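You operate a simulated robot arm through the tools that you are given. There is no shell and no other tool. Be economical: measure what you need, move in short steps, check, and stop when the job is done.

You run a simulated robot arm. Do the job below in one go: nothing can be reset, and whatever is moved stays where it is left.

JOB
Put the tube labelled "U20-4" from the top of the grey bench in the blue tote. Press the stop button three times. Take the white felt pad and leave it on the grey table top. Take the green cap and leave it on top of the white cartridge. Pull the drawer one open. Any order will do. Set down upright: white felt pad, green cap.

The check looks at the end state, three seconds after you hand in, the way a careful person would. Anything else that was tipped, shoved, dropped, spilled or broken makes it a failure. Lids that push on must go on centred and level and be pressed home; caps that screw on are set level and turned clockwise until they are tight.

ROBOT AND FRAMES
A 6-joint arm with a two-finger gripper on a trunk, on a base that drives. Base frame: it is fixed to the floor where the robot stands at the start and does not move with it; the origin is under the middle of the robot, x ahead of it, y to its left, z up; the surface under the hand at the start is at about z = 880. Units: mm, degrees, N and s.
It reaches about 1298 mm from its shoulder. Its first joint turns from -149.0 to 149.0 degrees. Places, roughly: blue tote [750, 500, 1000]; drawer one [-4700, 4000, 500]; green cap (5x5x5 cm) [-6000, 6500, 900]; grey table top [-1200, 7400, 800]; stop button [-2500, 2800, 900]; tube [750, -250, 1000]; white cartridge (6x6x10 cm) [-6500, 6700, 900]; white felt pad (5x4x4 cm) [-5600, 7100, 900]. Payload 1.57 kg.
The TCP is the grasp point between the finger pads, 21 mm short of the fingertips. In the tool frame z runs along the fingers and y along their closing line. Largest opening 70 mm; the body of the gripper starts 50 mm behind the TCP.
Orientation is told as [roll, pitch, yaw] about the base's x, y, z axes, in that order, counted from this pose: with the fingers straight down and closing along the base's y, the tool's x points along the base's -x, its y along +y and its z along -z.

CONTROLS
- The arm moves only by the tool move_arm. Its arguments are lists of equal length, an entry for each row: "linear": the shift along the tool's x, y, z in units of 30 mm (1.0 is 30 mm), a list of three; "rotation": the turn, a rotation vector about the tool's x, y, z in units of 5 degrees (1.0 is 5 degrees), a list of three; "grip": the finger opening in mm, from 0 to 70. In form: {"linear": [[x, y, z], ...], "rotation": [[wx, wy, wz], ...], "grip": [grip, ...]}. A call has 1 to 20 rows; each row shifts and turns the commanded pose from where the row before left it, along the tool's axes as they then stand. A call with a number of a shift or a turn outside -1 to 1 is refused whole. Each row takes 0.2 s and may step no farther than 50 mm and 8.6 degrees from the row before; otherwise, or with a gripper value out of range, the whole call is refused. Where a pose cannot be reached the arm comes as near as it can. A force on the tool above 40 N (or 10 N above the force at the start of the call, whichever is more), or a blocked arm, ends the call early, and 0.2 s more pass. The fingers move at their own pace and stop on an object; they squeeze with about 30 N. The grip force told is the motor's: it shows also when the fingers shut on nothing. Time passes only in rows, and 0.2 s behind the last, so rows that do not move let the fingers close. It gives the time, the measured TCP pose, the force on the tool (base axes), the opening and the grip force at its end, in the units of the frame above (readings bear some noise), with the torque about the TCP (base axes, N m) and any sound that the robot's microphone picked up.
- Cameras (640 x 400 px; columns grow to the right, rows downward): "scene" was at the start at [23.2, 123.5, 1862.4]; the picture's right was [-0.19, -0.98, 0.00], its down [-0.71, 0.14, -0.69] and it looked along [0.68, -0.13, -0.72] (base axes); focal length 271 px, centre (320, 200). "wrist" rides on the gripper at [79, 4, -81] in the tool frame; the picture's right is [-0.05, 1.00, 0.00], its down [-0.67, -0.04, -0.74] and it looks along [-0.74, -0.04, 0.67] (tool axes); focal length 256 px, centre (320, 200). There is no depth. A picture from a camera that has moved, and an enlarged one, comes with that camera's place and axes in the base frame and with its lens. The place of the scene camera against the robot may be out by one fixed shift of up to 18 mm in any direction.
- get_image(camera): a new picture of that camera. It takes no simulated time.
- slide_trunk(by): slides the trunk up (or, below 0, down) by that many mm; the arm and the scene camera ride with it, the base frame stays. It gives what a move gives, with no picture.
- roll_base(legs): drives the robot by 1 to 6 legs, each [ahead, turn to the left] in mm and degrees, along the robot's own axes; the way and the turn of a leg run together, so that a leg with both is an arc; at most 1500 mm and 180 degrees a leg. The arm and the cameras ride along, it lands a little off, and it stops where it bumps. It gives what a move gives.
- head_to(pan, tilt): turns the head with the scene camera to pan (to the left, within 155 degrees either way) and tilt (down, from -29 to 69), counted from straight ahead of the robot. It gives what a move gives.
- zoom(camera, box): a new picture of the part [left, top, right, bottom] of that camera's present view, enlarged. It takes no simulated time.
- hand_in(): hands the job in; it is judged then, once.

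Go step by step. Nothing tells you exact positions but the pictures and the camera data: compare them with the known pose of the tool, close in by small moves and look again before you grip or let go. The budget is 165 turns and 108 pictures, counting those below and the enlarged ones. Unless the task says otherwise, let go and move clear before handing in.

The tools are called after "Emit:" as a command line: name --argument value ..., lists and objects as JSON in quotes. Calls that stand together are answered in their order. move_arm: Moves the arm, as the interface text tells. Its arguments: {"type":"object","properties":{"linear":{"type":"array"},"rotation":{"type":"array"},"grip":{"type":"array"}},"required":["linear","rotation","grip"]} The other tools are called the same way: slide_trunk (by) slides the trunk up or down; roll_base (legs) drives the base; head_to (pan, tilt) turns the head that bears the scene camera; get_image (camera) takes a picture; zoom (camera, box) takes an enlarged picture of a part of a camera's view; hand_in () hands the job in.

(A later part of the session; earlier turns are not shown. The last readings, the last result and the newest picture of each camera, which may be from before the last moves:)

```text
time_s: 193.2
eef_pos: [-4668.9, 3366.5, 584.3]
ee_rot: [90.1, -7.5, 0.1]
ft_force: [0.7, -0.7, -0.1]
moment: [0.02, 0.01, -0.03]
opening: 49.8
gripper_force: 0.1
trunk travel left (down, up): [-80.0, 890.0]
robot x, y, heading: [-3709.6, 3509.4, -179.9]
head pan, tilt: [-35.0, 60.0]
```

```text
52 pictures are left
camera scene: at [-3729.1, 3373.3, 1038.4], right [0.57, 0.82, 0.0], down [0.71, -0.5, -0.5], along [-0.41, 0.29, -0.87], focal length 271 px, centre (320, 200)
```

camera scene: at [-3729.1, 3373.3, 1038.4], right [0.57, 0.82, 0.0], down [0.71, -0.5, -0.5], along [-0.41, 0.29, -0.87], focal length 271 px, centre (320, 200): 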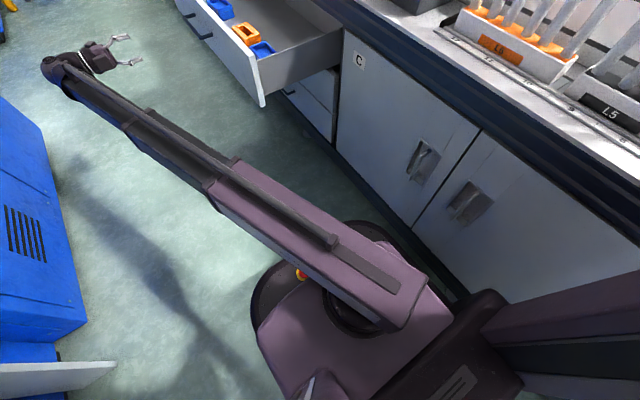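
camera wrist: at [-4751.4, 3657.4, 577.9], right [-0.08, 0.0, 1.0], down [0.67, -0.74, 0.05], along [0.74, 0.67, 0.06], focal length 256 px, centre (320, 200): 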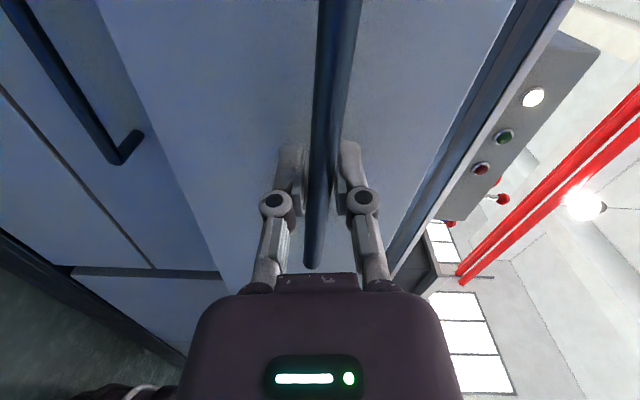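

Drawer one stands open by about 265 mm. I'll raise and stow the arm.

Emit:
slide_trunk --by 600

Emit:
move_arm --linear '[[0, 0, 0], [0, 0, 0], [0, 0, 0], [0, 0, 0], [0, 0, 0], [0, 0, 0], [0, 0, 0], [0, 0, 0], [0, 0, 0], [0, 0, 0], [0, 0, 0], [0, 0, 0], [0, 0, 0], [0, 0, 0], [0, 0, 0], [0, 0, 0], [0, 0, 0]]' --rotation '[[0, 0, -1], [0, 0, -1], [0, 0, -1], [0, 0, -1], [0, 0, -1], [0, 0, -1], [0, 0, -1], [0, 0, -1], [0, 0, -1], [0, 0, -1], [0, 0, -1], [0, 0, -1], [0, 0, -1], [0, 0, -1], [0, 0, -1], [0, 0, -1], [0, 0, -0.55]]' --grip '[50, 50, 50, 50, 50, 50, 50, 50, 50, 50, 50, 50, 50, 50, 50, 50, 50]'

Emit:
move_arm --linear '[[0, -0.74, 0], [0, -0.74, 0], [0, -0.74, 0], [0, -0.74, 0], [0, -0.74, 0], [0, -0.74, 0], [0, -0.74, 0], [0, -0.74, 0], [0, -0.74, 0], [0, -0.74, 0], [0, -0.74, 0], [0, -0.74, 0], [0, -0.74, 0], [0, -0.74, 0], [0, -0.74, 0], [0, -0.74, 0], [0, -0.74, 0], [0, -0.74, 0]]' --rotation '[[0, 1, 0], [0, 1, 0], [0, 1, 0], [0, 1, 0], [0, 1, 0], [0, 1, 0], [0, 1, 0], [0, 1, 0], [0, 1, 0], [0, 1, 0], [0, 1, 0], [0, 1, 0], [0, 1, 0], [0, 1, 0], [0, 1, 0], [0, 1, 0], [0, 1, 0], [0, 1, 0]]' --grip '[50, 50, 50, 50, 50, 50, 50, 50, 50, 50, 50, 50, 50, 50, 50, 50, 50, 50]'

Emit:
move_arm --linear '[[0, 0, 0], [0, 0, 0], [0, 0, 0], [0, 0, 0], [0, 0, 0], [0, 0, 0], [0, 0, 0], [0, 0, 0], [0, 0, 0], [0, 0, 0], [0, 0, 0], [0, 0, 0], [0, 0, 0], [0, 0, 0], [0, 0, 0], [0, 0, 0], [0, 0, 0], [0, 0, 0]]' --rotation '[[0, 0, -1], [0, 0, -1], [0, 0, -1], [0, 0, -1], [0, 0, -1], [0, 0, -1], [0, 0, -1], [0, 0, -1], [0, 0, -1], [0, 0, -1], [0, 0, -1], [0, 0, -1], [0, 0, -1], [0, 0, -1], [0, 0, -1], [0, 0, -1], [0, 0, -1], [0, 0, -1]]' --grip '[50, 50, 50, 50, 50, 50, 50, 50, 50, 50, 50, 50, 50, 50, 50, 50, 50, 50]'

Emit:
roll_base --legs '[[-1300, 0], [-1300, 0]]'

Emit:
head_to --pan -80 --tilt 25

Emit:
get_image --camera "scene"

```text
refused: 600 is not a number from -400 to 400
```

```text
time_s: 196.8
eef_pos: [-4668.2, 3363.8, 585.4]
ee_rot: [-102.8, -89.6, -166.9]
ft_force: [-0.2, 0.5, 0.0]
moment: [-0.02, -0.02, -0.03]
opening: 50.1
gripper_force: 0.0
trunk travel left (down, up): [-80.0, 890.0]
robot x, y, heading: [-3710.1, 3506.5, -179.8]
head pan, tilt: [-35.0, 60.0]
```

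```text
time_s: 200.6
eef_pos: [-4267.9, 3366.1, 398.3]
ee_rot: [-0.3, 0.0, 90.2]
ft_force: [0.4, 0.3, 0.4]
moment: [-0.03, 0.02, -0.01]
opening: 49.9
gripper_force: 0.1
out of reach, approached as far as the arm can: row 1, 2, 3, 4, 5, 6, 7, 8, 9, 10, 11, 12, 13, 14, 15, 16
trunk travel left (down, up): [-80.0, 890.0]
robot x, y, heading: [-3711.0, 3507.4, -179.8]
head pan, tilt: [-35.0, 60.0]
```

```text
time_s: 204.4
eef_pos: [-4268.2, 3367.2, 398.9]
ee_rot: [-0.1, 0.2, -179.8]
ft_force: [-0.5, -0.1, 0.4]
moment: [0.02, -0.01, 0.01]
opening: 50.0
gripper_force: 0.1
out of reach, approached as far as the arm can: row 12
trunk travel left (down, up): [-80.0, 890.0]
robot x, y, heading: [-3706.6, 3507.9, -179.9]
head pan, tilt: [-35.0, 60.0]
```

```text
time_s: 219.8
eef_pos: [-1703.6, 3350.0, 399.3]
ee_rot: [-0.1, 0.2, 180.0]
ft_force: [-0.8, 0.9, -0.7]
moment: [0.0, -0.05, 0.01]
opening: 50.2
gripper_force: 0.1
trunk travel left (down, up): [-80.0, 890.0]
robot x, y, heading: [-1143.2, 3489.0, 179.9]
head pan, tilt: [-35.0, 60.0]
```

```text
time_s: 220.9
eef_pos: [-1704.0, 3351.8, 398.8]
ee_rot: [-0.1, 0.2, 180.0]
ft_force: [0.4, 0.1, 0.3]
moment: [0.02, 0.0, 0.0]
opening: 49.8
gripper_force: 0.1
trunk travel left (down, up): [-80.0, 890.0]
robot x, y, heading: [-1146.6, 3492.4, 179.8]
head pan, tilt: [-80.0, 25.0]
```

```text
51 pictures are left
camera scene: at [-1126.2, 3409.4, 1088.4], right [0.99, 0.17, 0.0], down [0.07, -0.42, -0.91], along [-0.15, 0.89, -0.42], focal length 271 px, centre (320, 200)
```

scene: 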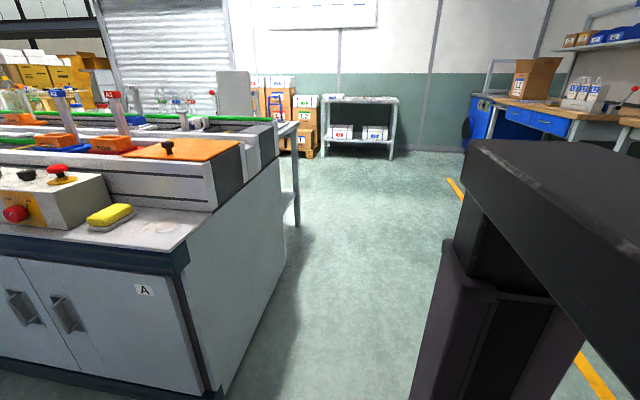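

The grey table is at about (-1250, 7400), and the way past the bench end is clear. I'll raise the arm, drive round the bench end and look along its far side.

Emit:
slide_trunk --by 400

Emit:
slide_trunk --by 390

Emit:
roll_base --legs '[[0, -93], [1300, 0], [1300, 0], [0, 88]]'

Emit:
head_to --pan 0 --tilt 20

Emit:
get_image --camera "scene"

```text
time_s: 224.8
eef_pos: [-1704.9, 3350.1, 798.7]
ee_rot: [-0.1, 0.3, 180.1]
ft_force: [-0.7, -0.3, -0.1]
moment: [0.02, 0.03, 0.0]
opening: 50.1
gripper_force: 0.1
trunk travel left (down, up): [-480.0, 490.0]
robot x, y, heading: [-1142.8, 3490.6, 179.6]
head pan, tilt: [-80.0, 25.0]
```

```text
time_s: 228.5
eef_pos: [-1705.0, 3350.9, 1188.3]
ee_rot: [-0.1, 0.2, 180.0]
ft_force: [0.5, -0.5, -0.3]
moment: [0.02, 0.01, -0.01]
opening: 50.1
gripper_force: 0.2
trunk travel left (down, up): [-870.0, 100.0]
robot x, y, heading: [-1142.8, 3490.1, 180.0]
head pan, tilt: [-80.0, 25.0]
```

```text
time_s: 255.4
eef_pos: [-1757.9, 5957.6, 1188.3]
ee_rot: [-0.1, 0.2, -179.7]
ft_force: [0.1, -0.9, -0.2]
moment: [0.02, -0.03, -0.01]
opening: 50.3
gripper_force: 0.0
trunk travel left (down, up): [-870.0, 100.0]
robot x, y, heading: [-1204.2, 6058.7, 179.4]
head pan, tilt: [-80.0, 25.0]
```

```text
time_s: 256.9
eef_pos: [-1757.9, 5956.1, 1189.8]
ee_rot: [-0.1, 0.3, -179.8]
ft_force: [-1.1, 0.8, -0.6]
moment: [-0.02, 0.0, -0.02]
opening: 50.1
gripper_force: 0.0
trunk travel left (down, up): [-870.0, 100.0]
robot x, y, heading: [-1201.2, 6056.1, 179.5]
head pan, tilt: [0.0, 20.0]
```

```text
50 pictures are left
camera scene: at [-1259.2, 5881.0, 1886.5], right [0.01, 1.0, 0.0], down [0.34, 0.0, -0.94], along [-0.94, 0.01, -0.34], focal length 271 px, centre (320, 200)
```

scene: 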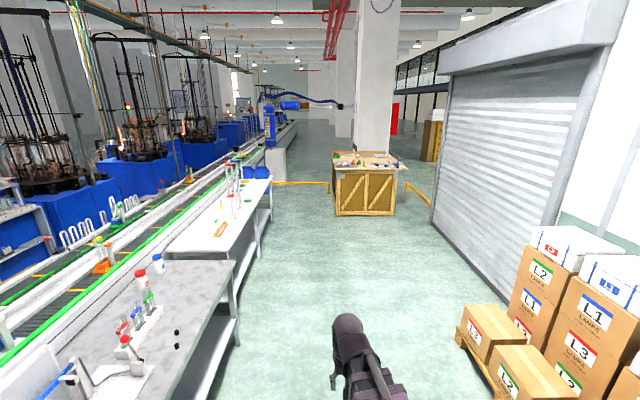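

The crate table's front is at x≈-5680, y≈6230–7240, and the way is clear. I'll drive up to it.

Emit:
roll_base --legs '[[0, -8.7], [1230, 0], [1230, 0], [1180, 0], [0, 9]]'

Emit:
head_to --pan 0 --tilt 40

Emit:
get_image --camera "scene"

```text
time_s: 280.6
eef_pos: [-5384.7, 6634.0, 1189.2]
ee_rot: [0.0, 0.2, 178.5]
ft_force: [0.0, -1.3, 0.0]
moment: [0.0, -0.01, -0.01]
opening: 50.1
gripper_force: 0.0
trunk travel left (down, up): [-870.0, 100.0]
robot x, y, heading: [-4820.6, 6706.8, 177.0]
head pan, tilt: [0.0, 20.0]
```

```text
time_s: 281.4
eef_pos: [-5385.5, 6634.1, 1187.8]
ee_rot: [-0.2, 0.2, 178.5]
ft_force: [-0.3, -0.2, 0.0]
moment: [-0.01, 0.0, 0.0]
opening: 49.9
gripper_force: 0.2
trunk travel left (down, up): [-870.0, 100.0]
robot x, y, heading: [-4820.5, 6709.1, 177.1]
head pan, tilt: [0.0, 40.0]
```

```text
49 pictures are left
camera scene: at [-4883.5, 6538.8, 1855.2], right [0.05, 1.0, 0.0], down [0.64, -0.03, -0.77], along [-0.77, 0.04, -0.64], focal length 271 px, centre (320, 200)
```

scene: 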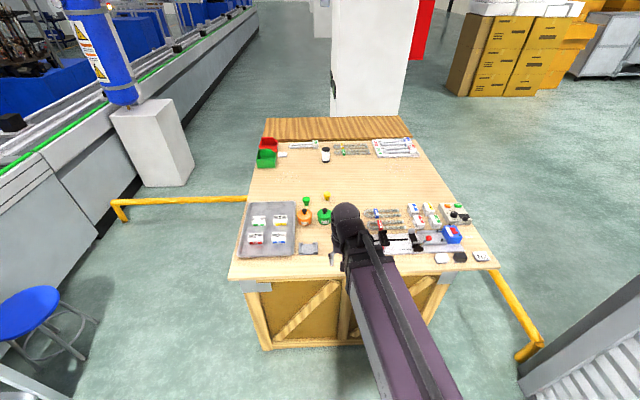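

Emit:
zoom --camera "scene" --box '[230, 130, 350, 265]'

Emit:
zoom --camera "scene" --box '[340, 130, 500, 270]'

```text
2.96 times, centred on (290, 198) of scene
camera zoom: at [-4883.5, 6538.8, 1855.2], right [0.05, 1.0, 0.0], down [0.64, -0.03, -0.77], along [-0.77, 0.04, -0.64], focal length 802 px, centre (409, 207)
```

zoom: 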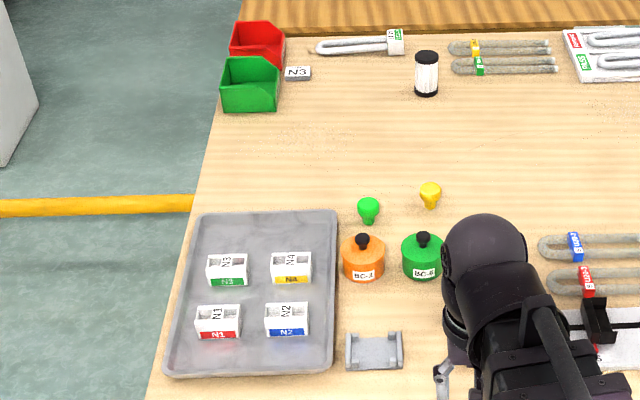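

```text
2.86 times, centred on (420, 200) of scene
camera zoom: at [-4883.5, 6538.8, 1855.2], right [0.05, 1.0, 0.0], down [0.64, -0.03, -0.77], along [-0.77, 0.04, -0.64], focal length 774 px, centre (34, 200)
```

zoom: 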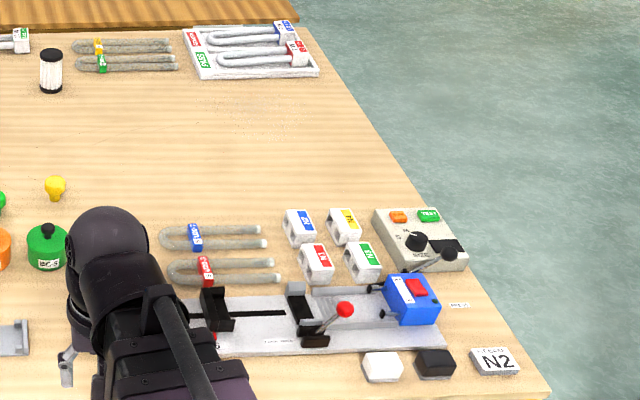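

The cartridge is at about (-6546, 6664), the green cap at (-6087, 6522) and the white felt pad at (-5647, 7146). I'll drive right up to the table and look at the cap and cartridge with the wrist camera.

Emit:
roll_base --legs '[[0, 3], [360, 0]]'

Emit:
move_arm --linear '[[-1, 0.8, 0], [-1, 0.8, 0], [-1, 0.8, 0], [-1, 0.8, 0], [-1, 0.3, 0], [-1, 0, 0]]' --rotation '[[0, 0, 0], [0, 0, 0], [0, 0, 0], [0, 0, 0], [0, 0, 0], [0, 0, 0]]' --grip '[70, 70, 70, 70, 70, 70]'

Emit:
get_image --camera "wrist"

Emit:
get_image --camera "scene"

```text
time_s: 284.6
eef_pos: [-5745.3, 6600.2, 1189.8]
ee_rot: [-0.2, 0.3, -178.3]
ft_force: [-0.3, -1.4, 0.1]
moment: [0.0, -0.01, 0.0]
opening: 50.2
gripper_force: 0.0
trunk travel left (down, up): [-870.0, 100.0]
robot x, y, heading: [-5189.9, 6711.5, -179.6]
head pan, tilt: [0.0, 40.0]
```

```text
time_s: 286.0
eef_pos: [-5923.5, 6491.8, 1188.5]
ee_rot: [-0.1, 0.4, -178.4]
ft_force: [-0.2, 0.1, 0.4]
moment: [-0.01, 0.0, 0.0]
opening: 70.2
gripper_force: 0.0
trunk travel left (down, up): [-870.0, 100.0]
robot x, y, heading: [-5187.6, 6708.1, -179.6]
head pan, tilt: [0.0, 40.0]
```

```text
46 pictures are left
camera wrist: at [-5844.4, 6488.8, 1270.2], right [-0.02, -1.0, 0.0], down [-0.67, 0.01, 0.74], along [-0.74, 0.02, -0.67], focal length 256 px, centre (320, 200)
```

wrist: 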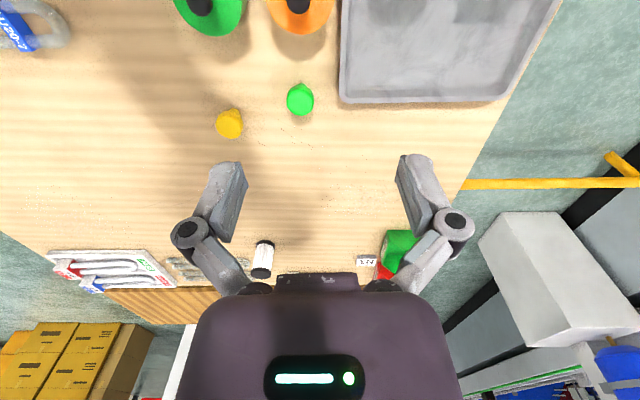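

```text
45 pictures are left
camera scene: at [-5238.9, 6536.6, 1855.1], right [-0.01, 1.0, 0.0], down [0.64, 0.0, -0.77], along [-0.77, 0.0, -0.64], focal length 271 px, centre (320, 200)
```

scene: 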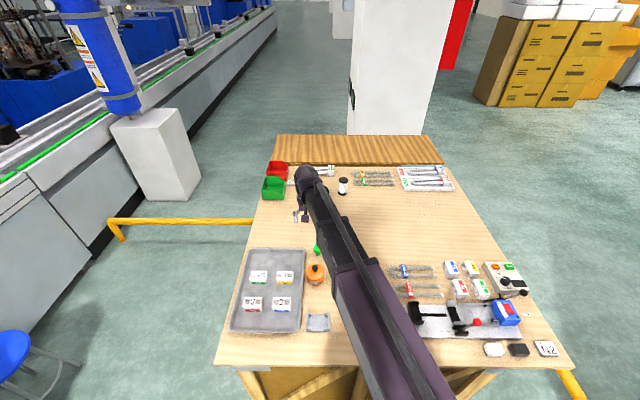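

Emit:
zoom --camera "wrist" --box '[270, 75, 340, 125]'

Emit:
zoom --camera "wrist" --box '[225, 225, 295, 285]'

```text
8.00 times, centred on (305, 100) of wrist
camera zoom: at [-5844.4, 6488.8, 1270.2], right [-0.02, -1.0, 0.0], down [-0.67, 0.01, 0.74], along [-0.74, 0.02, -0.67], focal length 2048 px, centre (440, 1000)
```

zoom: 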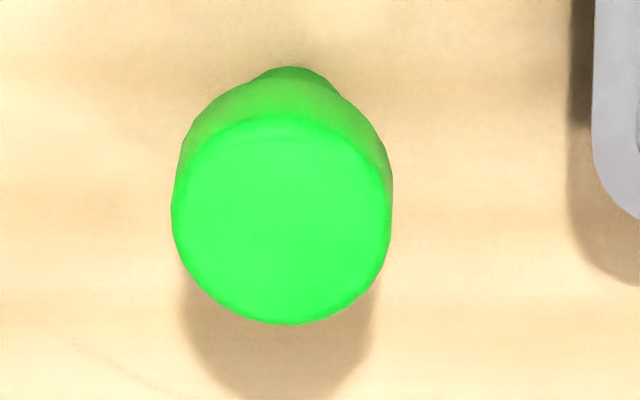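

```text
6.67 times, centred on (260, 255) of wrist
camera zoom: at [-5844.4, 6488.8, 1270.2], right [-0.02, -1.0, 0.0], down [-0.67, 0.01, 0.74], along [-0.74, 0.02, -0.67], focal length 1707 px, centre (720, -167)
```

zoom: 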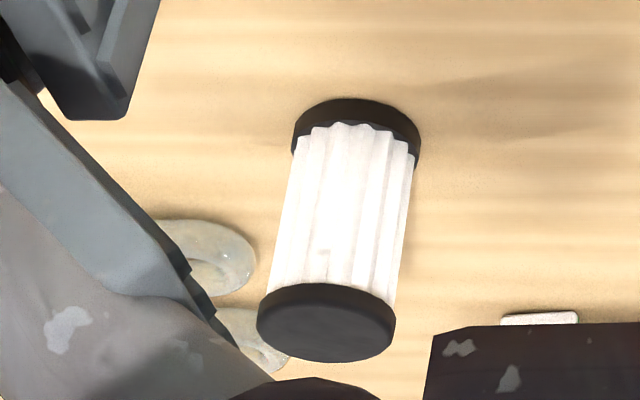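

The cap is a flat-topped plug standing at (-6046, 6528). The cartridge at (-6546, 6681) is too far from here, so I'll go round to the table's open left side and work from there.

Emit:
move_arm --linear '[[1, -0.6, 0], [1, -0.6, 0], [1, -0.6, 0], [1, -0.6, 0], [1, -0.6, 0], [1, -0.6, 0]]' --rotation '[[0, 0, 0], [0, 0, 0], [0, 0, 0], [0, 0, 0], [0, 0, 0], [0, 0, 0]]' --grip '[70, 70, 70, 70, 70, 70]'

Emit:
roll_base --legs '[[-320, 0], [0, 77], [1070, 0], [0, -77]]'

Emit:
get_image --camera "scene"

```text
time_s: 287.4
eef_pos: [-5745.2, 6604.3, 1188.5]
ee_rot: [-0.2, 0.3, -178.3]
ft_force: [0.5, 0.2, 0.7]
moment: [-0.01, 0.0, 0.01]
opening: 70.0
gripper_force: 0.1
trunk travel left (down, up): [-870.0, 100.0]
robot x, y, heading: [-5190.2, 6707.6, -179.6]
head pan, tilt: [0.0, 40.0]
```

```text
time_s: 306.3
eef_pos: [-5638.0, 5512.7, 1189.2]
ee_rot: [0.0, 0.2, -176.6]
ft_force: [-0.6, -0.2, -0.2]
moment: [-0.03, -0.02, 0.02]
opening: 70.1
gripper_force: 0.1
trunk travel left (down, up): [-870.0, 100.0]
robot x, y, heading: [-5084.1, 5665.9, -177.6]
head pan, tilt: [0.0, 40.0]
```

```text
42 pictures are left
camera scene: at [-5129.5, 5496.1, 1855.3], right [-0.04, 1.0, 0.0], down [0.64, 0.03, -0.77], along [-0.77, -0.04, -0.64], focal length 271 px, centre (320, 200)
```

scene: 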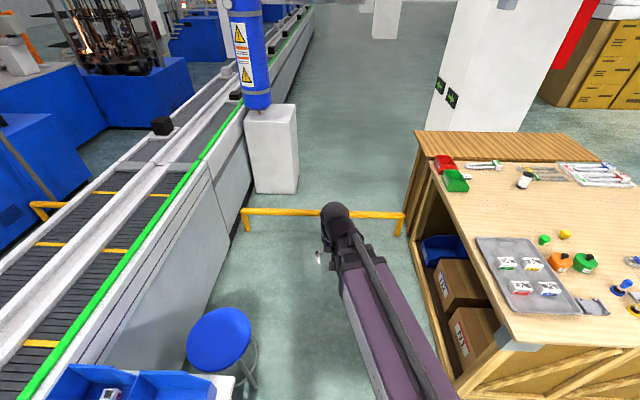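

The rail is at x≈-6850, so there is room. I'll drive along the table's left side and turn to face it.

Emit:
roll_base --legs '[[1170, 0], [0, -92.4]]'

Emit:
get_image --camera "scene"

```text
time_s: 319.3
eef_pos: [-6374.6, 6197.6, 1189.0]
ee_rot: [-0.3, 0.3, 90.3]
ft_force: [-0.8, 0.2, 0.3]
moment: [0.02, -0.04, -0.02]
opening: 69.9
gripper_force: 0.0
trunk travel left (down, up): [-870.0, 100.0]
robot x, y, heading: [-6213.8, 5635.6, 89.5]
head pan, tilt: [0.0, 40.0]
```

```text
41 pictures are left
camera scene: at [-6394.9, 5674.5, 1855.0], right [1.0, -0.01, 0.0], down [0.0, -0.64, -0.77], along [0.01, 0.77, -0.64], focal length 271 px, centre (320, 200)
```

scene: 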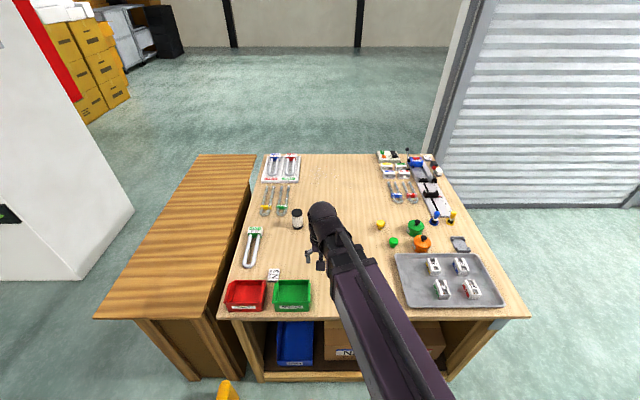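

Robot is in place on the left side. I'll bring the hand near the green cap and look.

Emit:
move_arm --linear '[[-0.75, -0.91, 0], [-0.75, -0.91, 0], [-0.75, -0.91, 0], [-0.75, -0.91, 0], [-0.75, -0.91, 0], [-0.75, -0.91, 0], [-0.75, -0.91, 0], [-0.75, -0.91, 0], [-0.75, -0.91, 0], [-0.75, -0.91, 0], [-0.75, -0.91, 0], [-0.75, -0.91, 0]]' --rotation '[[0, 0, 0], [0, 0, 0], [0, 0, 0], [0, 0, 0], [0, 0, 0], [0, 0, 0], [0, 0, 0], [0, 0, 0], [0, 0, 0], [0, 0, 0], [0, 0, 0], [0, 0, 0]]' --grip '[70, 70, 70, 70, 70, 70, 70, 70, 70, 70, 70, 70]'

Emit:
slide_trunk --by -200

Emit:
get_image --camera "wrist"

```text
time_s: 321.9
eef_pos: [-6049.8, 6468.4, 1187.8]
ee_rot: [0.0, 0.2, 90.3]
ft_force: [-0.1, 0.7, 0.3]
moment: [-0.01, 0.01, -0.01]
opening: 70.0
gripper_force: 0.1
trunk travel left (down, up): [-870.0, 100.0]
robot x, y, heading: [-6215.0, 5634.9, 89.7]
head pan, tilt: [0.0, 40.0]
```

```text
time_s: 324.0
eef_pos: [-6050.6, 6466.5, 988.7]
ee_rot: [-0.2, 0.3, 90.2]
ft_force: [0.1, 0.1, 0.5]
moment: [-0.01, -0.03, -0.02]
opening: 70.1
gripper_force: 0.1
trunk travel left (down, up): [-670.0, 300.0]
robot x, y, heading: [-6212.0, 5640.6, 89.4]
head pan, tilt: [0.0, 40.0]
```

```text
40 pictures are left
camera wrist: at [-6055.4, 6386.9, 1070.6], right [-1.0, 0.05, 0.0], down [0.03, 0.67, 0.74], along [0.04, 0.74, -0.67], focal length 256 px, centre (320, 200)
```

wrist: 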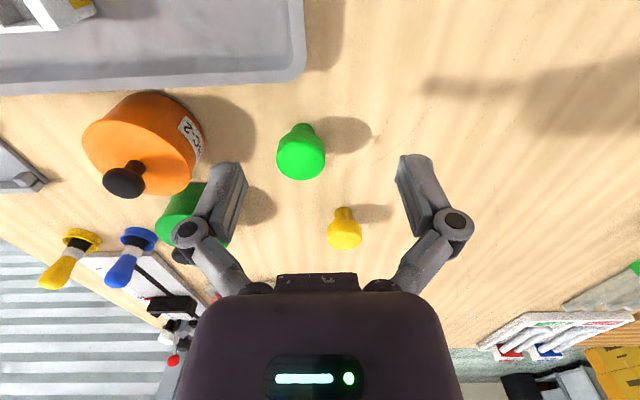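

Triangulation puts the cap top at (-6032, 6525, 900) and the table at z≈850. I'll move over it and lower.

Emit:
move_arm --linear '[[-1, -0.32, 0], [-0.95, -0.31, 0]]' --rotation '[[0, 0, 0], [0, 0, 0]]' --grip '[70, 70]'

Emit:
slide_trunk --by -60

Emit:
get_image --camera "wrist"

```text
time_s: 324.6
eef_pos: [-6032.4, 6525.9, 987.9]
ee_rot: [-0.1, 0.2, 90.1]
ft_force: [0.6, 0.4, -0.3]
moment: [0.01, 0.0, 0.01]
opening: 70.1
gripper_force: 0.0
trunk travel left (down, up): [-670.0, 300.0]
robot x, y, heading: [-6213.3, 5636.8, 89.6]
head pan, tilt: [0.0, 40.0]
```

```text
time_s: 325.6
eef_pos: [-6033.7, 6525.3, 929.1]
ee_rot: [-0.1, 0.3, 90.2]
ft_force: [-0.5, 0.8, 0.1]
moment: [0.03, -0.01, 0.01]
opening: 69.9
gripper_force: 0.1
trunk travel left (down, up): [-610.0, 360.0]
robot x, y, heading: [-6213.0, 5634.9, 89.5]
head pan, tilt: [0.0, 40.0]
```

```text
39 pictures are left
camera wrist: at [-6038.7, 6446.1, 1010.5], right [-1.0, 0.05, 0.0], down [0.03, 0.67, 0.74], along [0.04, 0.74, -0.67], focal length 256 px, centre (320, 200)
```

wrist: 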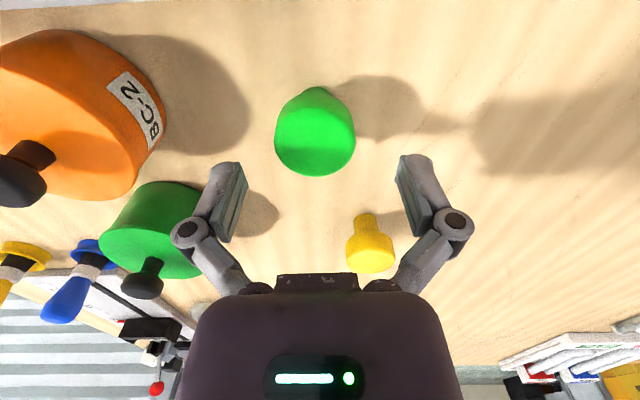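

Emit:
slide_trunk --by -42

Emit:
get_image --camera "wrist"

```text
time_s: 326.5
eef_pos: [-6035.1, 6525.1, 887.2]
ee_rot: [-0.1, 0.1, 90.2]
ft_force: [0.8, 0.1, -0.2]
moment: [-0.01, 0.02, 0.01]
opening: 69.9
gripper_force: 0.0
trunk travel left (down, up): [-568.0, 402.0]
robot x, y, heading: [-6213.5, 5633.0, 89.5]
head pan, tilt: [0.0, 40.0]
```

```text
38 pictures are left
camera wrist: at [-6038.7, 6446.0, 968.5], right [-1.0, 0.05, 0.0], down [0.03, 0.67, 0.74], along [0.04, 0.74, -0.67], focal length 256 px, centre (320, 200)
```

wrist: 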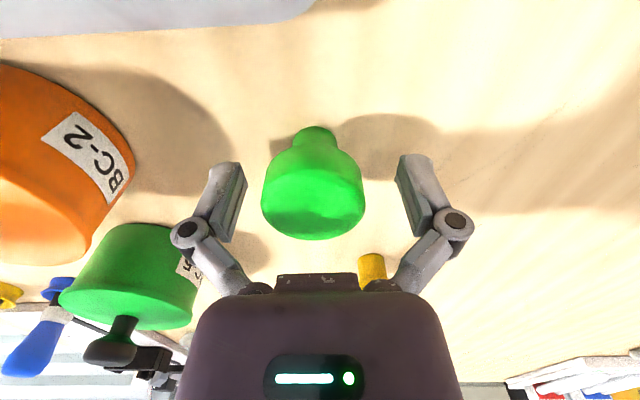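

Emit:
move_arm --linear '[[0, -0.1, 0], [0, 0, 0], [0, 0, 0], [0, 0, 0], [0, 0, 0]]' --rotation '[[0, 0, 0], [0, 0, 0], [0, 0, 0], [0, 0, 0], [0, 0, 0]]' --grip '[62, 54, 46, 40, 38]'

Emit:
slide_trunk --by 20

Emit:
get_image --camera "wrist"

```text
time_s: 327.7
eef_pos: [-6031.5, 6526.2, 887.3]
ee_rot: [-0.1, 0.2, 90.2]
ft_force: [0.6, 1.6, 2.1]
moment: [0.04, 0.0, 0.01]
opening: 39.3
gripper_force: 22.4
trunk travel left (down, up): [-568.0, 402.0]
robot x, y, heading: [-6214.1, 5638.7, 89.5]
head pan, tilt: [0.0, 40.0]
```

```text
time_s: 328.4
eef_pos: [-6031.1, 6526.1, 907.2]
ee_rot: [-0.2, 0.3, 90.3]
ft_force: [-0.7, -0.1, -0.6]
moment: [-0.03, 0.0, 0.03]
opening: 39.7
gripper_force: 7.4
trunk travel left (down, up): [-588.0, 382.0]
robot x, y, heading: [-6213.0, 5636.7, 89.5]
head pan, tilt: [0.0, 40.0]
```

```text
37 pictures are left
camera wrist: at [-6035.8, 6445.9, 988.5], right [-1.0, 0.05, 0.0], down [0.03, 0.67, 0.74], along [0.04, 0.74, -0.67], focal length 256 px, centre (320, 200)
```

wrist: 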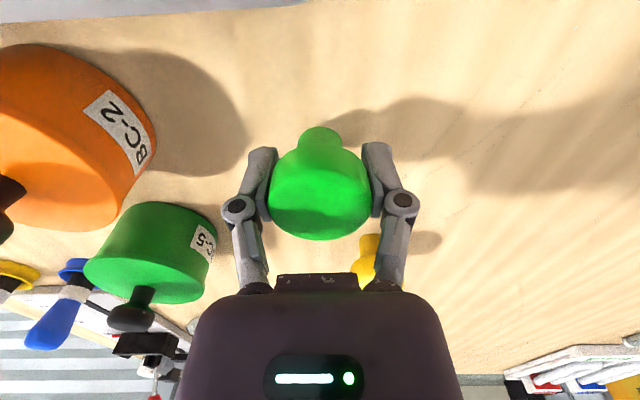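

The cap is in hand. I'll grip firmer, lift, and go near the cartridge to look.

Emit:
move_arm --linear '[[0, 0, 0], [0, 0, 0]]' --rotation '[[0, 0, 0], [0, 0, 0]]' --grip '[34, 30]'

Emit:
slide_trunk --by 160

Emit:
move_arm --linear '[[-0.15, 0.97, 0], [-0.15, 0.97, 0], [-0.15, 0.97, 0], [-0.15, 0.97, 0], [-0.15, 0.97, 0], [-0.15, 0.97, 0], [-0.15, 0.97, 0], [-0.15, 0.97, 0], [-0.15, 0.97, 0], [-0.15, 0.97, 0], [-0.15, 0.97, 0], [-0.15, 0.97, 0], [-0.15, 0.97, 0], [-0.15, 0.97, 0], [-0.15, 0.97, 0], [-0.15, 0.97, 0]]' --rotation '[[0, 0, 0], [0, 0, 0], [0, 0, 0], [0, 0, 0], [0, 0, 0], [0, 0, 0], [0, 0, 0], [0, 0, 0], [0, 0, 0], [0, 0, 0], [0, 0, 0], [0, 0, 0], [0, 0, 0], [0, 0, 0], [0, 0, 0], [0, 0, 0]]' --grip '[30, 30, 30, 30, 30, 30, 30, 30, 30, 30, 30, 30, 30, 30, 30, 30]'

Emit:
get_image --camera "wrist"

```text
time_s: 329.0
eef_pos: [-6032.0, 6526.1, 906.5]
ee_rot: [-0.1, 0.3, 90.2]
ft_force: [-0.1, -0.6, -0.6]
moment: [0.03, -0.01, 0.01]
opening: 38.7
gripper_force: 29.6
trunk travel left (down, up): [-588.0, 382.0]
robot x, y, heading: [-6210.8, 5636.1, 89.6]
head pan, tilt: [0.0, 40.0]
```

```text
time_s: 330.8
eef_pos: [-6031.3, 6526.1, 1065.8]
ee_rot: [-0.1, 0.3, 90.2]
ft_force: [-0.8, 0.1, 0.3]
moment: [-0.01, 0.0, 0.02]
opening: 38.5
gripper_force: 29.5
trunk travel left (down, up): [-748.0, 222.0]
robot x, y, heading: [-6212.0, 5638.4, 89.7]
head pan, tilt: [0.0, 40.0]
```

```text
time_s: 334.2
eef_pos: [-6496.1, 6593.5, 1067.0]
ee_rot: [-0.1, 0.2, 90.0]
ft_force: [0.0, -0.4, -0.2]
moment: [-0.01, 0.01, -0.02]
opening: 38.6
gripper_force: 29.8
trunk travel left (down, up): [-748.0, 222.0]
robot x, y, heading: [-6214.5, 5635.6, 89.5]
head pan, tilt: [0.0, 40.0]
```

```text
36 pictures are left
camera wrist: at [-6500.2, 6514.3, 1148.3], right [-1.0, 0.05, 0.0], down [0.03, 0.67, 0.74], along [0.04, 0.74, -0.67], focal length 256 px, centre (320, 200)
```

wrist: 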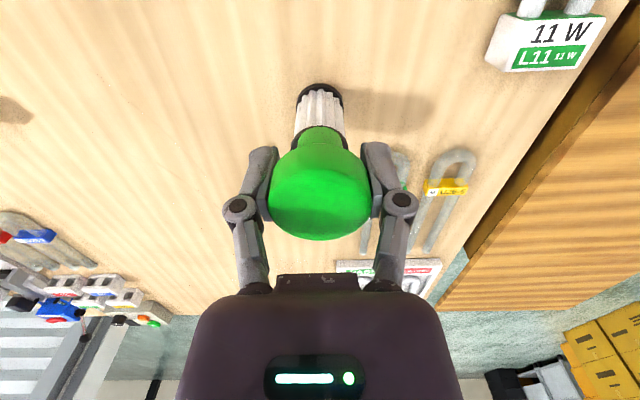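

I'll step aside to see the cartridge unobstructed.

Emit:
move_arm --linear '[[0.3, -0.9, 0], [0.3, -0.9, 0], [0.3, -0.9, 0], [0.3, -0.9, 0], [0.3, -0.9, 0]]' --rotation '[[0, 0, 0], [0, 0, 0], [0, 0, 0], [0, 0, 0], [0, 0, 0]]' --grip '[30, 30, 30, 30, 30]'

Emit:
zoom --camera "wrist" --box '[390, 60, 550, 160]'

Emit:
zoom --camera "scene" --box '[240, 170, 370, 260]'

```text
time_s: 335.4
eef_pos: [-6361.1, 6550.4, 1066.2]
ee_rot: [-0.1, 0.3, 90.2]
ft_force: [0.2, -0.7, -0.9]
moment: [-0.03, 0.02, -0.02]
opening: 38.5
gripper_force: 30.1
trunk travel left (down, up): [-748.0, 222.0]
robot x, y, heading: [-6213.9, 5638.0, 89.7]
head pan, tilt: [0.0, 40.0]
```

```text
4.00 times, centred on (470, 110) of wrist
camera zoom: at [-6366.4, 6470.7, 1148.6], right [-1.0, 0.05, 0.0], down [0.03, 0.67, 0.74], along [0.04, 0.74, -0.67], focal length 1024 px, centre (-280, 560)
```

zoom: 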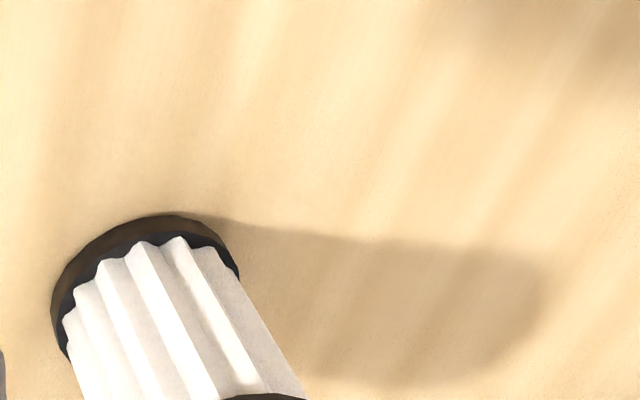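

```text
4.44 times, centred on (305, 215) of scene
camera zoom: at [-6392.9, 5675.2, 1733.2], right [1.0, -0.01, 0.0], down [0.0, -0.64, -0.77], along [0.01, 0.77, -0.64], focal length 1204 px, centre (387, 133)
```

zoom: 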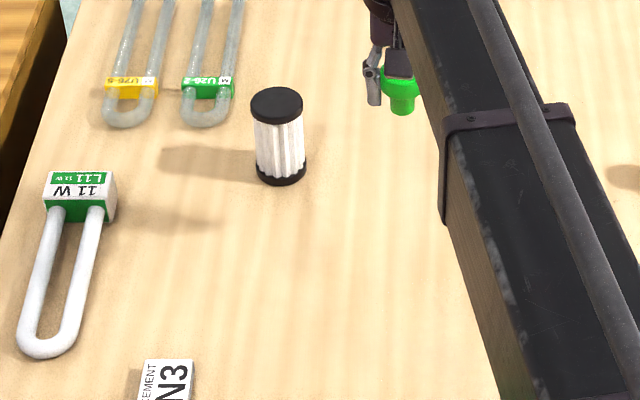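

Emit:
zoom --camera "wrist" --box '[380, 100, 540, 200]'

```text
4.00 times, centred on (460, 150) of wrist
camera zoom: at [-6366.4, 6470.7, 1148.6], right [-1.0, 0.05, 0.0], down [0.03, 0.67, 0.74], along [0.04, 0.74, -0.67], focal length 1024 px, centre (-240, 400)
```

zoom: 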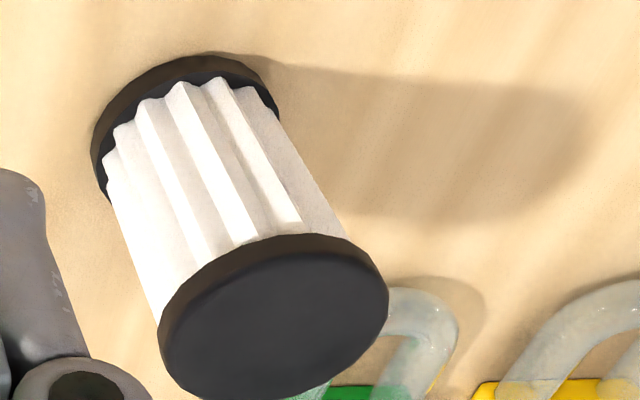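

The cartridge top centre is at (-6494, 6666, 950), agreeing in both cameras. I'll move the cap over it and lower it to just above.

Emit:
move_arm --linear '[[-0.777, 0.887, 0], [-0.777, 0.887, 0], [-0.777, 0.887, 0], [-0.777, 0.887, 0], [-0.777, 0.887, 0]]' --rotation '[[0, 0, 0], [0, 0, 0], [0, 0, 0], [0, 0, 0], [0, 0, 0]]' --grip '[30, 30, 30, 30, 30]'

Emit:
slide_trunk --by -66

Emit:
zoom --camera "wrist" --box '[240, 60, 400, 260]'

Emit:
zoom --camera "scene" --box '[240, 130, 370, 230]'

```text
time_s: 336.6
eef_pos: [-6497.8, 6668.5, 1065.7]
ee_rot: [0.0, 0.3, 90.2]
ft_force: [-0.9, 0.2, -1.1]
moment: [0.01, -0.04, 0.0]
opening: 38.5
gripper_force: 30.8
trunk travel left (down, up): [-748.0, 222.0]
robot x, y, heading: [-6211.5, 5635.9, 89.5]
head pan, tilt: [0.0, 40.0]
```

```text
time_s: 337.6
eef_pos: [-6496.1, 6667.3, 1000.5]
ee_rot: [-0.1, 0.3, 90.2]
ft_force: [0.2, 0.8, -0.5]
moment: [0.0, 0.02, -0.03]
opening: 38.6
gripper_force: 30.0
trunk travel left (down, up): [-682.0, 288.0]
robot x, y, heading: [-6212.3, 5637.7, 89.6]
head pan, tilt: [0.0, 40.0]
```

```text
2.00 times, centred on (320, 160) of wrist
camera zoom: at [-6501.5, 6587.7, 1082.5], right [-1.0, 0.05, 0.0], down [0.03, 0.67, 0.74], along [0.04, 0.74, -0.67], focal length 512 px, centre (320, 280)
```

zoom: 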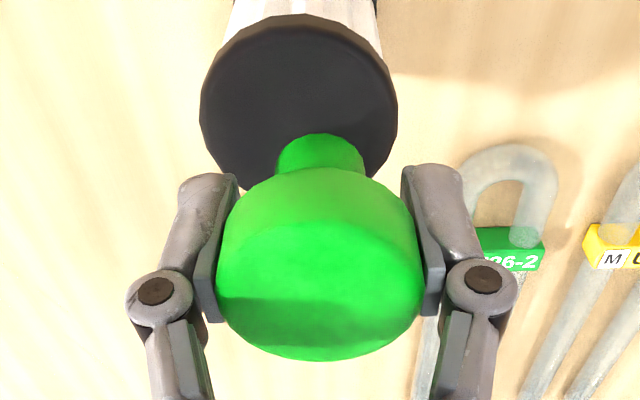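

```text
4.00 times, centred on (305, 180) of scene
camera zoom: at [-6393.3, 5675.3, 1667.1], right [1.0, -0.01, 0.0], down [0.0, -0.64, -0.77], along [0.01, 0.77, -0.64], focal length 1083 px, centre (380, 280)
```

zoom: 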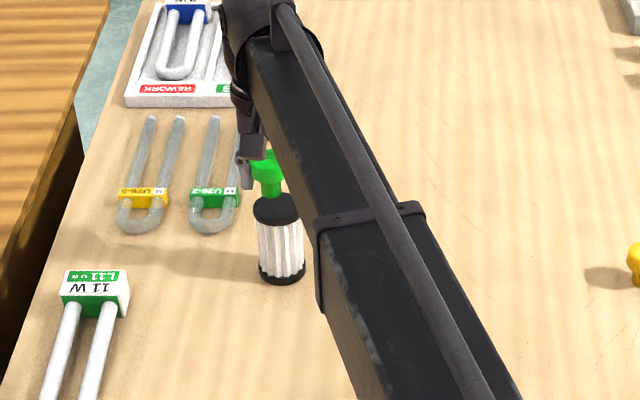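

The cap is about 5 mm off in x, so I'll correct that and lower to contact.

Emit:
move_arm --linear '[[0, -0.17, 0]]' --rotation '[[0, 0, 0]]' --grip '[30]'

Emit:
slide_trunk --by -8

Emit:
slide_trunk --by -4

Emit:
zoom --camera "wrist" --box '[240, 60, 400, 260]'

```text
time_s: 338.0
eef_pos: [-6492.9, 6667.2, 1002.0]
ee_rot: [-0.1, 0.2, 90.2]
ft_force: [-0.5, -0.1, 0.0]
moment: [-0.02, -0.01, 0.0]
opening: 38.4
gripper_force: 30.1
trunk travel left (down, up): [-682.0, 288.0]
robot x, y, heading: [-6212.2, 5636.8, 89.5]
head pan, tilt: [0.0, 40.0]
```

```text
time_s: 338.6
eef_pos: [-6492.6, 6667.7, 992.5]
ee_rot: [0.0, 0.3, 90.3]
ft_force: [0.2, -0.1, -0.7]
moment: [-0.01, -0.02, 0.01]
opening: 38.8
gripper_force: 30.5
trunk travel left (down, up): [-674.0, 296.0]
robot x, y, heading: [-6211.6, 5636.3, 89.8]
head pan, tilt: [0.0, 40.0]
```

```text
time_s: 339.1
eef_pos: [-6492.4, 6668.0, 989.1]
ee_rot: [-0.1, 0.2, 90.2]
ft_force: [-0.6, -0.6, 0.0]
moment: [0.0, -0.01, 0.02]
opening: 38.7
gripper_force: 30.3
trunk travel left (down, up): [-670.0, 300.0]
robot x, y, heading: [-6215.6, 5636.7, 89.7]
head pan, tilt: [0.0, 40.0]
```

```text
2.00 times, centred on (320, 160) of wrist
camera zoom: at [-6496.5, 6588.0, 1070.5], right [-1.0, 0.05, 0.0], down [0.03, 0.67, 0.74], along [0.04, 0.74, -0.67], focal length 512 px, centre (320, 280)
```

zoom: 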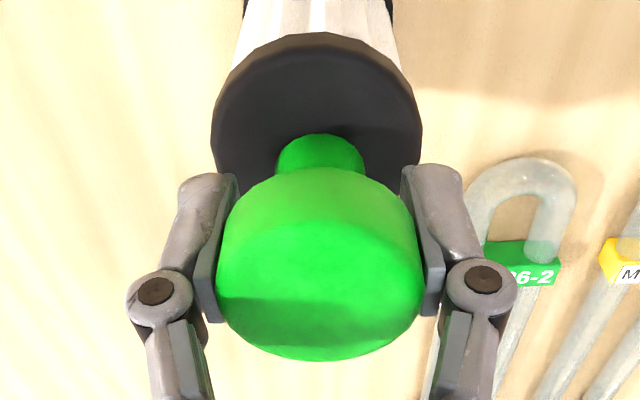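

Emit:
zoom --camera "scene" --box '[275, 150, 335, 200]'

```text
8.00 times, centred on (305, 175) of scene
camera zoom: at [-6393.3, 5675.3, 1655.1], right [1.0, -0.01, 0.0], down [0.0, -0.64, -0.77], along [0.01, 0.77, -0.64], focal length 2166 px, centre (440, 400)
```

zoom: 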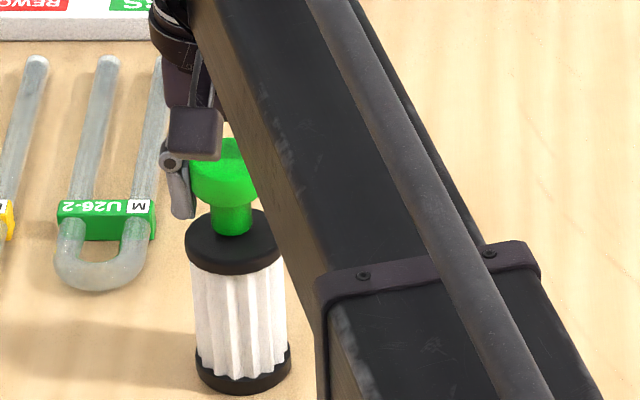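

Emit:
move_arm --linear '[[0.05, 0, 0]]' --rotation '[[0, 0, 0]]' --grip '[30]'

Emit:
slide_trunk --by -5

Emit:
slide_trunk --by -3

Emit:
slide_trunk --by -2

Emit:
zoom --camera "scene" --box '[275, 150, 335, 200]'

Emit:
zoom --camera "wrist" --box '[240, 60, 400, 260]'

```text
time_s: 339.5
eef_pos: [-6492.2, 6666.5, 988.8]
ee_rot: [-0.2, 0.3, 90.3]
ft_force: [-0.2, 0.4, 0.1]
moment: [0.02, -0.03, 0.0]
opening: 38.7
gripper_force: 30.2
trunk travel left (down, up): [-670.0, 300.0]
robot x, y, heading: [-6212.3, 5636.0, 89.6]
head pan, tilt: [0.0, 40.0]
```

```text
time_s: 340.1
eef_pos: [-6492.7, 6665.9, 984.1]
ee_rot: [-0.1, 0.3, 90.2]
ft_force: [0.4, -0.2, 0.4]
moment: [0.05, -0.01, 0.0]
opening: 38.9
gripper_force: 29.9
trunk travel left (down, up): [-665.0, 305.0]
robot x, y, heading: [-6214.2, 5635.8, 89.7]
head pan, tilt: [0.0, 40.0]
```

```text
time_s: 340.6
eef_pos: [-6493.1, 6665.4, 982.2]
ee_rot: [0.0, 0.1, 90.1]
ft_force: [2.3, 2.0, 12.3]
moment: [0.03, -0.05, 0.02]
opening: 38.8
gripper_force: 29.5
trunk travel left (down, up): [-662.0, 308.0]
robot x, y, heading: [-6212.8, 5635.1, 89.7]
head pan, tilt: [0.0, 40.0]
```

```text
time_s: 341.1
eef_pos: [-6492.5, 6664.7, 980.7]
ee_rot: [-0.1, 0.3, 90.2]
ft_force: [3.5, 1.8, 16.7]
moment: [0.03, -0.07, 0.01]
opening: 38.6
gripper_force: 29.9
trunk travel left (down, up): [-660.0, 310.0]
robot x, y, heading: [-6216.4, 5637.8, 89.5]
head pan, tilt: [0.0, 40.0]
```

```text
8.00 times, centred on (305, 175) of scene
camera zoom: at [-6392.3, 5672.9, 1645.3], right [1.0, -0.01, 0.0], down [0.0, -0.64, -0.77], along [0.0, 0.77, -0.64], focal length 2166 px, centre (440, 400)
```

zoom: 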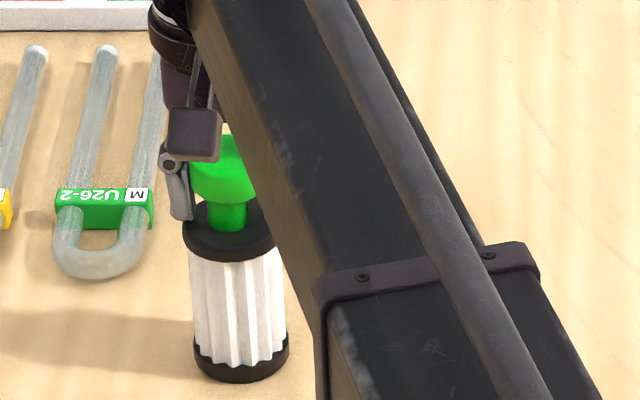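

```text
2.00 times, centred on (320, 160) of wrist
camera zoom: at [-6496.3, 6585.2, 1062.2], right [-1.0, 0.05, 0.0], down [0.03, 0.67, 0.74], along [0.04, 0.74, -0.67], focal length 512 px, centre (320, 280)
```

zoom: 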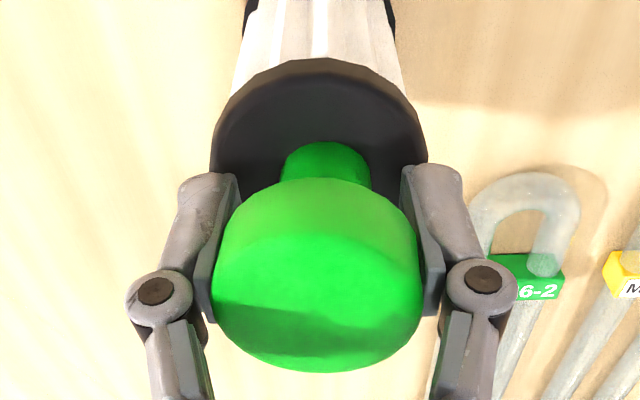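

Contact was felt, but the stem sits about 5 mm too far in +y. I'll lift a little, correct, and set it down again.

Emit:
slide_trunk --by 8

Emit:
move_arm --linear '[[0.13, 0, 0]]' --rotation '[[0, 0, 0]]' --grip '[30]'

Emit:
slide_trunk --by -6

Emit:
zoom --camera "scene" --box '[275, 150, 335, 200]'

Emit:
zoom --camera "wrist" --box '[240, 60, 400, 260]'

```text
time_s: 341.7
eef_pos: [-6493.2, 6666.5, 986.3]
ee_rot: [-0.1, 0.3, 90.2]
ft_force: [0.0, 0.0, -1.1]
moment: [0.0, -0.01, -0.01]
opening: 38.5
gripper_force: 29.8
trunk travel left (down, up): [-668.0, 302.0]
robot x, y, heading: [-6210.0, 5634.9, 89.7]
head pan, tilt: [0.0, 40.0]
```

```text
time_s: 342.1
eef_pos: [-6495.0, 6661.9, 987.3]
ee_rot: [-0.2, 0.3, 90.1]
ft_force: [-0.5, 0.0, 0.1]
moment: [0.02, -0.01, -0.01]
opening: 38.4
gripper_force: 29.6
trunk travel left (down, up): [-668.0, 302.0]
robot x, y, heading: [-6209.9, 5635.9, 89.6]
head pan, tilt: [0.0, 40.0]
```

```text
time_s: 342.6
eef_pos: [-6493.2, 6661.5, 980.1]
ee_rot: [-0.1, 0.3, 90.2]
ft_force: [0.5, 0.6, 1.7]
moment: [0.03, 0.02, -0.03]
opening: 38.6
gripper_force: 30.0
trunk travel left (down, up): [-662.0, 308.0]
robot x, y, heading: [-6213.5, 5638.8, 89.9]
head pan, tilt: [0.0, 40.0]
```

```text
8.00 times, centred on (305, 175) of scene
camera zoom: at [-6393.3, 5675.0, 1647.2], right [1.0, -0.01, 0.0], down [0.0, -0.64, -0.77], along [0.01, 0.77, -0.64], focal length 2166 px, centre (440, 400)
```

zoom: 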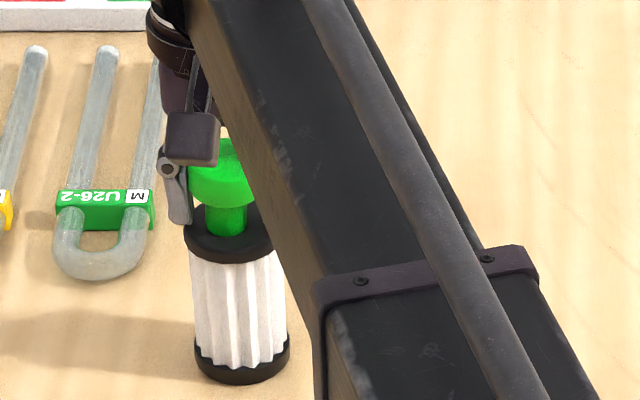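

```text
2.00 times, centred on (320, 160) of wrist
camera zoom: at [-6497.5, 6582.6, 1062.7], right [-1.0, 0.05, 0.0], down [0.03, 0.67, 0.74], along [0.04, 0.74, -0.67], focal length 512 px, centre (320, 280)
```

zoom: 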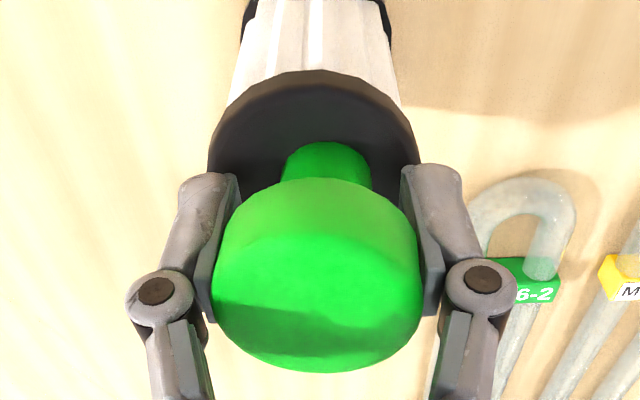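

Well placed in y; about 4 mm off in x. A small correction, then I'll set it down and release.

Emit:
slide_trunk --by 4

Emit:
move_arm --linear '[[0, -0.12, 0]]' --rotation '[[0, 0, 0]]' --grip '[30]'

Emit:
slide_trunk --by -4

Emit:
zoom --camera "wrist" --box '[240, 60, 400, 260]'

```text
time_s: 343.2
eef_pos: [-6492.2, 6662.9, 985.1]
ee_rot: [-0.1, 0.2, 90.2]
ft_force: [0.1, -0.5, 0.0]
moment: [-0.03, -0.02, 0.0]
opening: 38.6
gripper_force: 30.2
trunk travel left (down, up): [-666.0, 304.0]
robot x, y, heading: [-6212.6, 5635.3, 89.6]
head pan, tilt: [0.0, 40.0]
```

```text
time_s: 343.6
eef_pos: [-6489.0, 6662.0, 984.8]
ee_rot: [-0.1, 0.4, 90.2]
ft_force: [-0.3, -0.2, -0.6]
moment: [-0.03, 0.01, -0.01]
opening: 38.6
gripper_force: 29.8
trunk travel left (down, up): [-666.0, 304.0]
robot x, y, heading: [-6214.3, 5636.0, 89.7]
head pan, tilt: [0.0, 40.0]
```

```text
time_s: 344.1
eef_pos: [-6489.5, 6662.9, 981.7]
ee_rot: [-0.2, 0.2, 90.2]
ft_force: [0.5, 0.0, 3.2]
moment: [0.01, -0.02, -0.01]
opening: 38.6
gripper_force: 30.7
trunk travel left (down, up): [-662.0, 308.0]
robot x, y, heading: [-6213.9, 5635.6, 89.7]
head pan, tilt: [0.0, 40.0]
```

```text
2.00 times, centred on (320, 160) of wrist
camera zoom: at [-6493.6, 6582.6, 1062.6], right [-1.0, 0.05, 0.0], down [0.03, 0.67, 0.74], along [0.04, 0.74, -0.67], focal length 512 px, centre (320, 280)
```

zoom: 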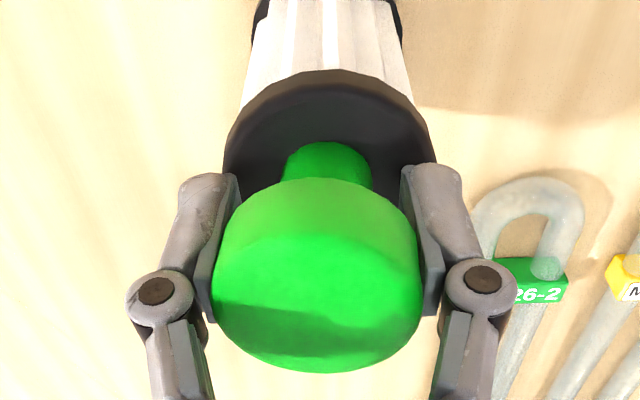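

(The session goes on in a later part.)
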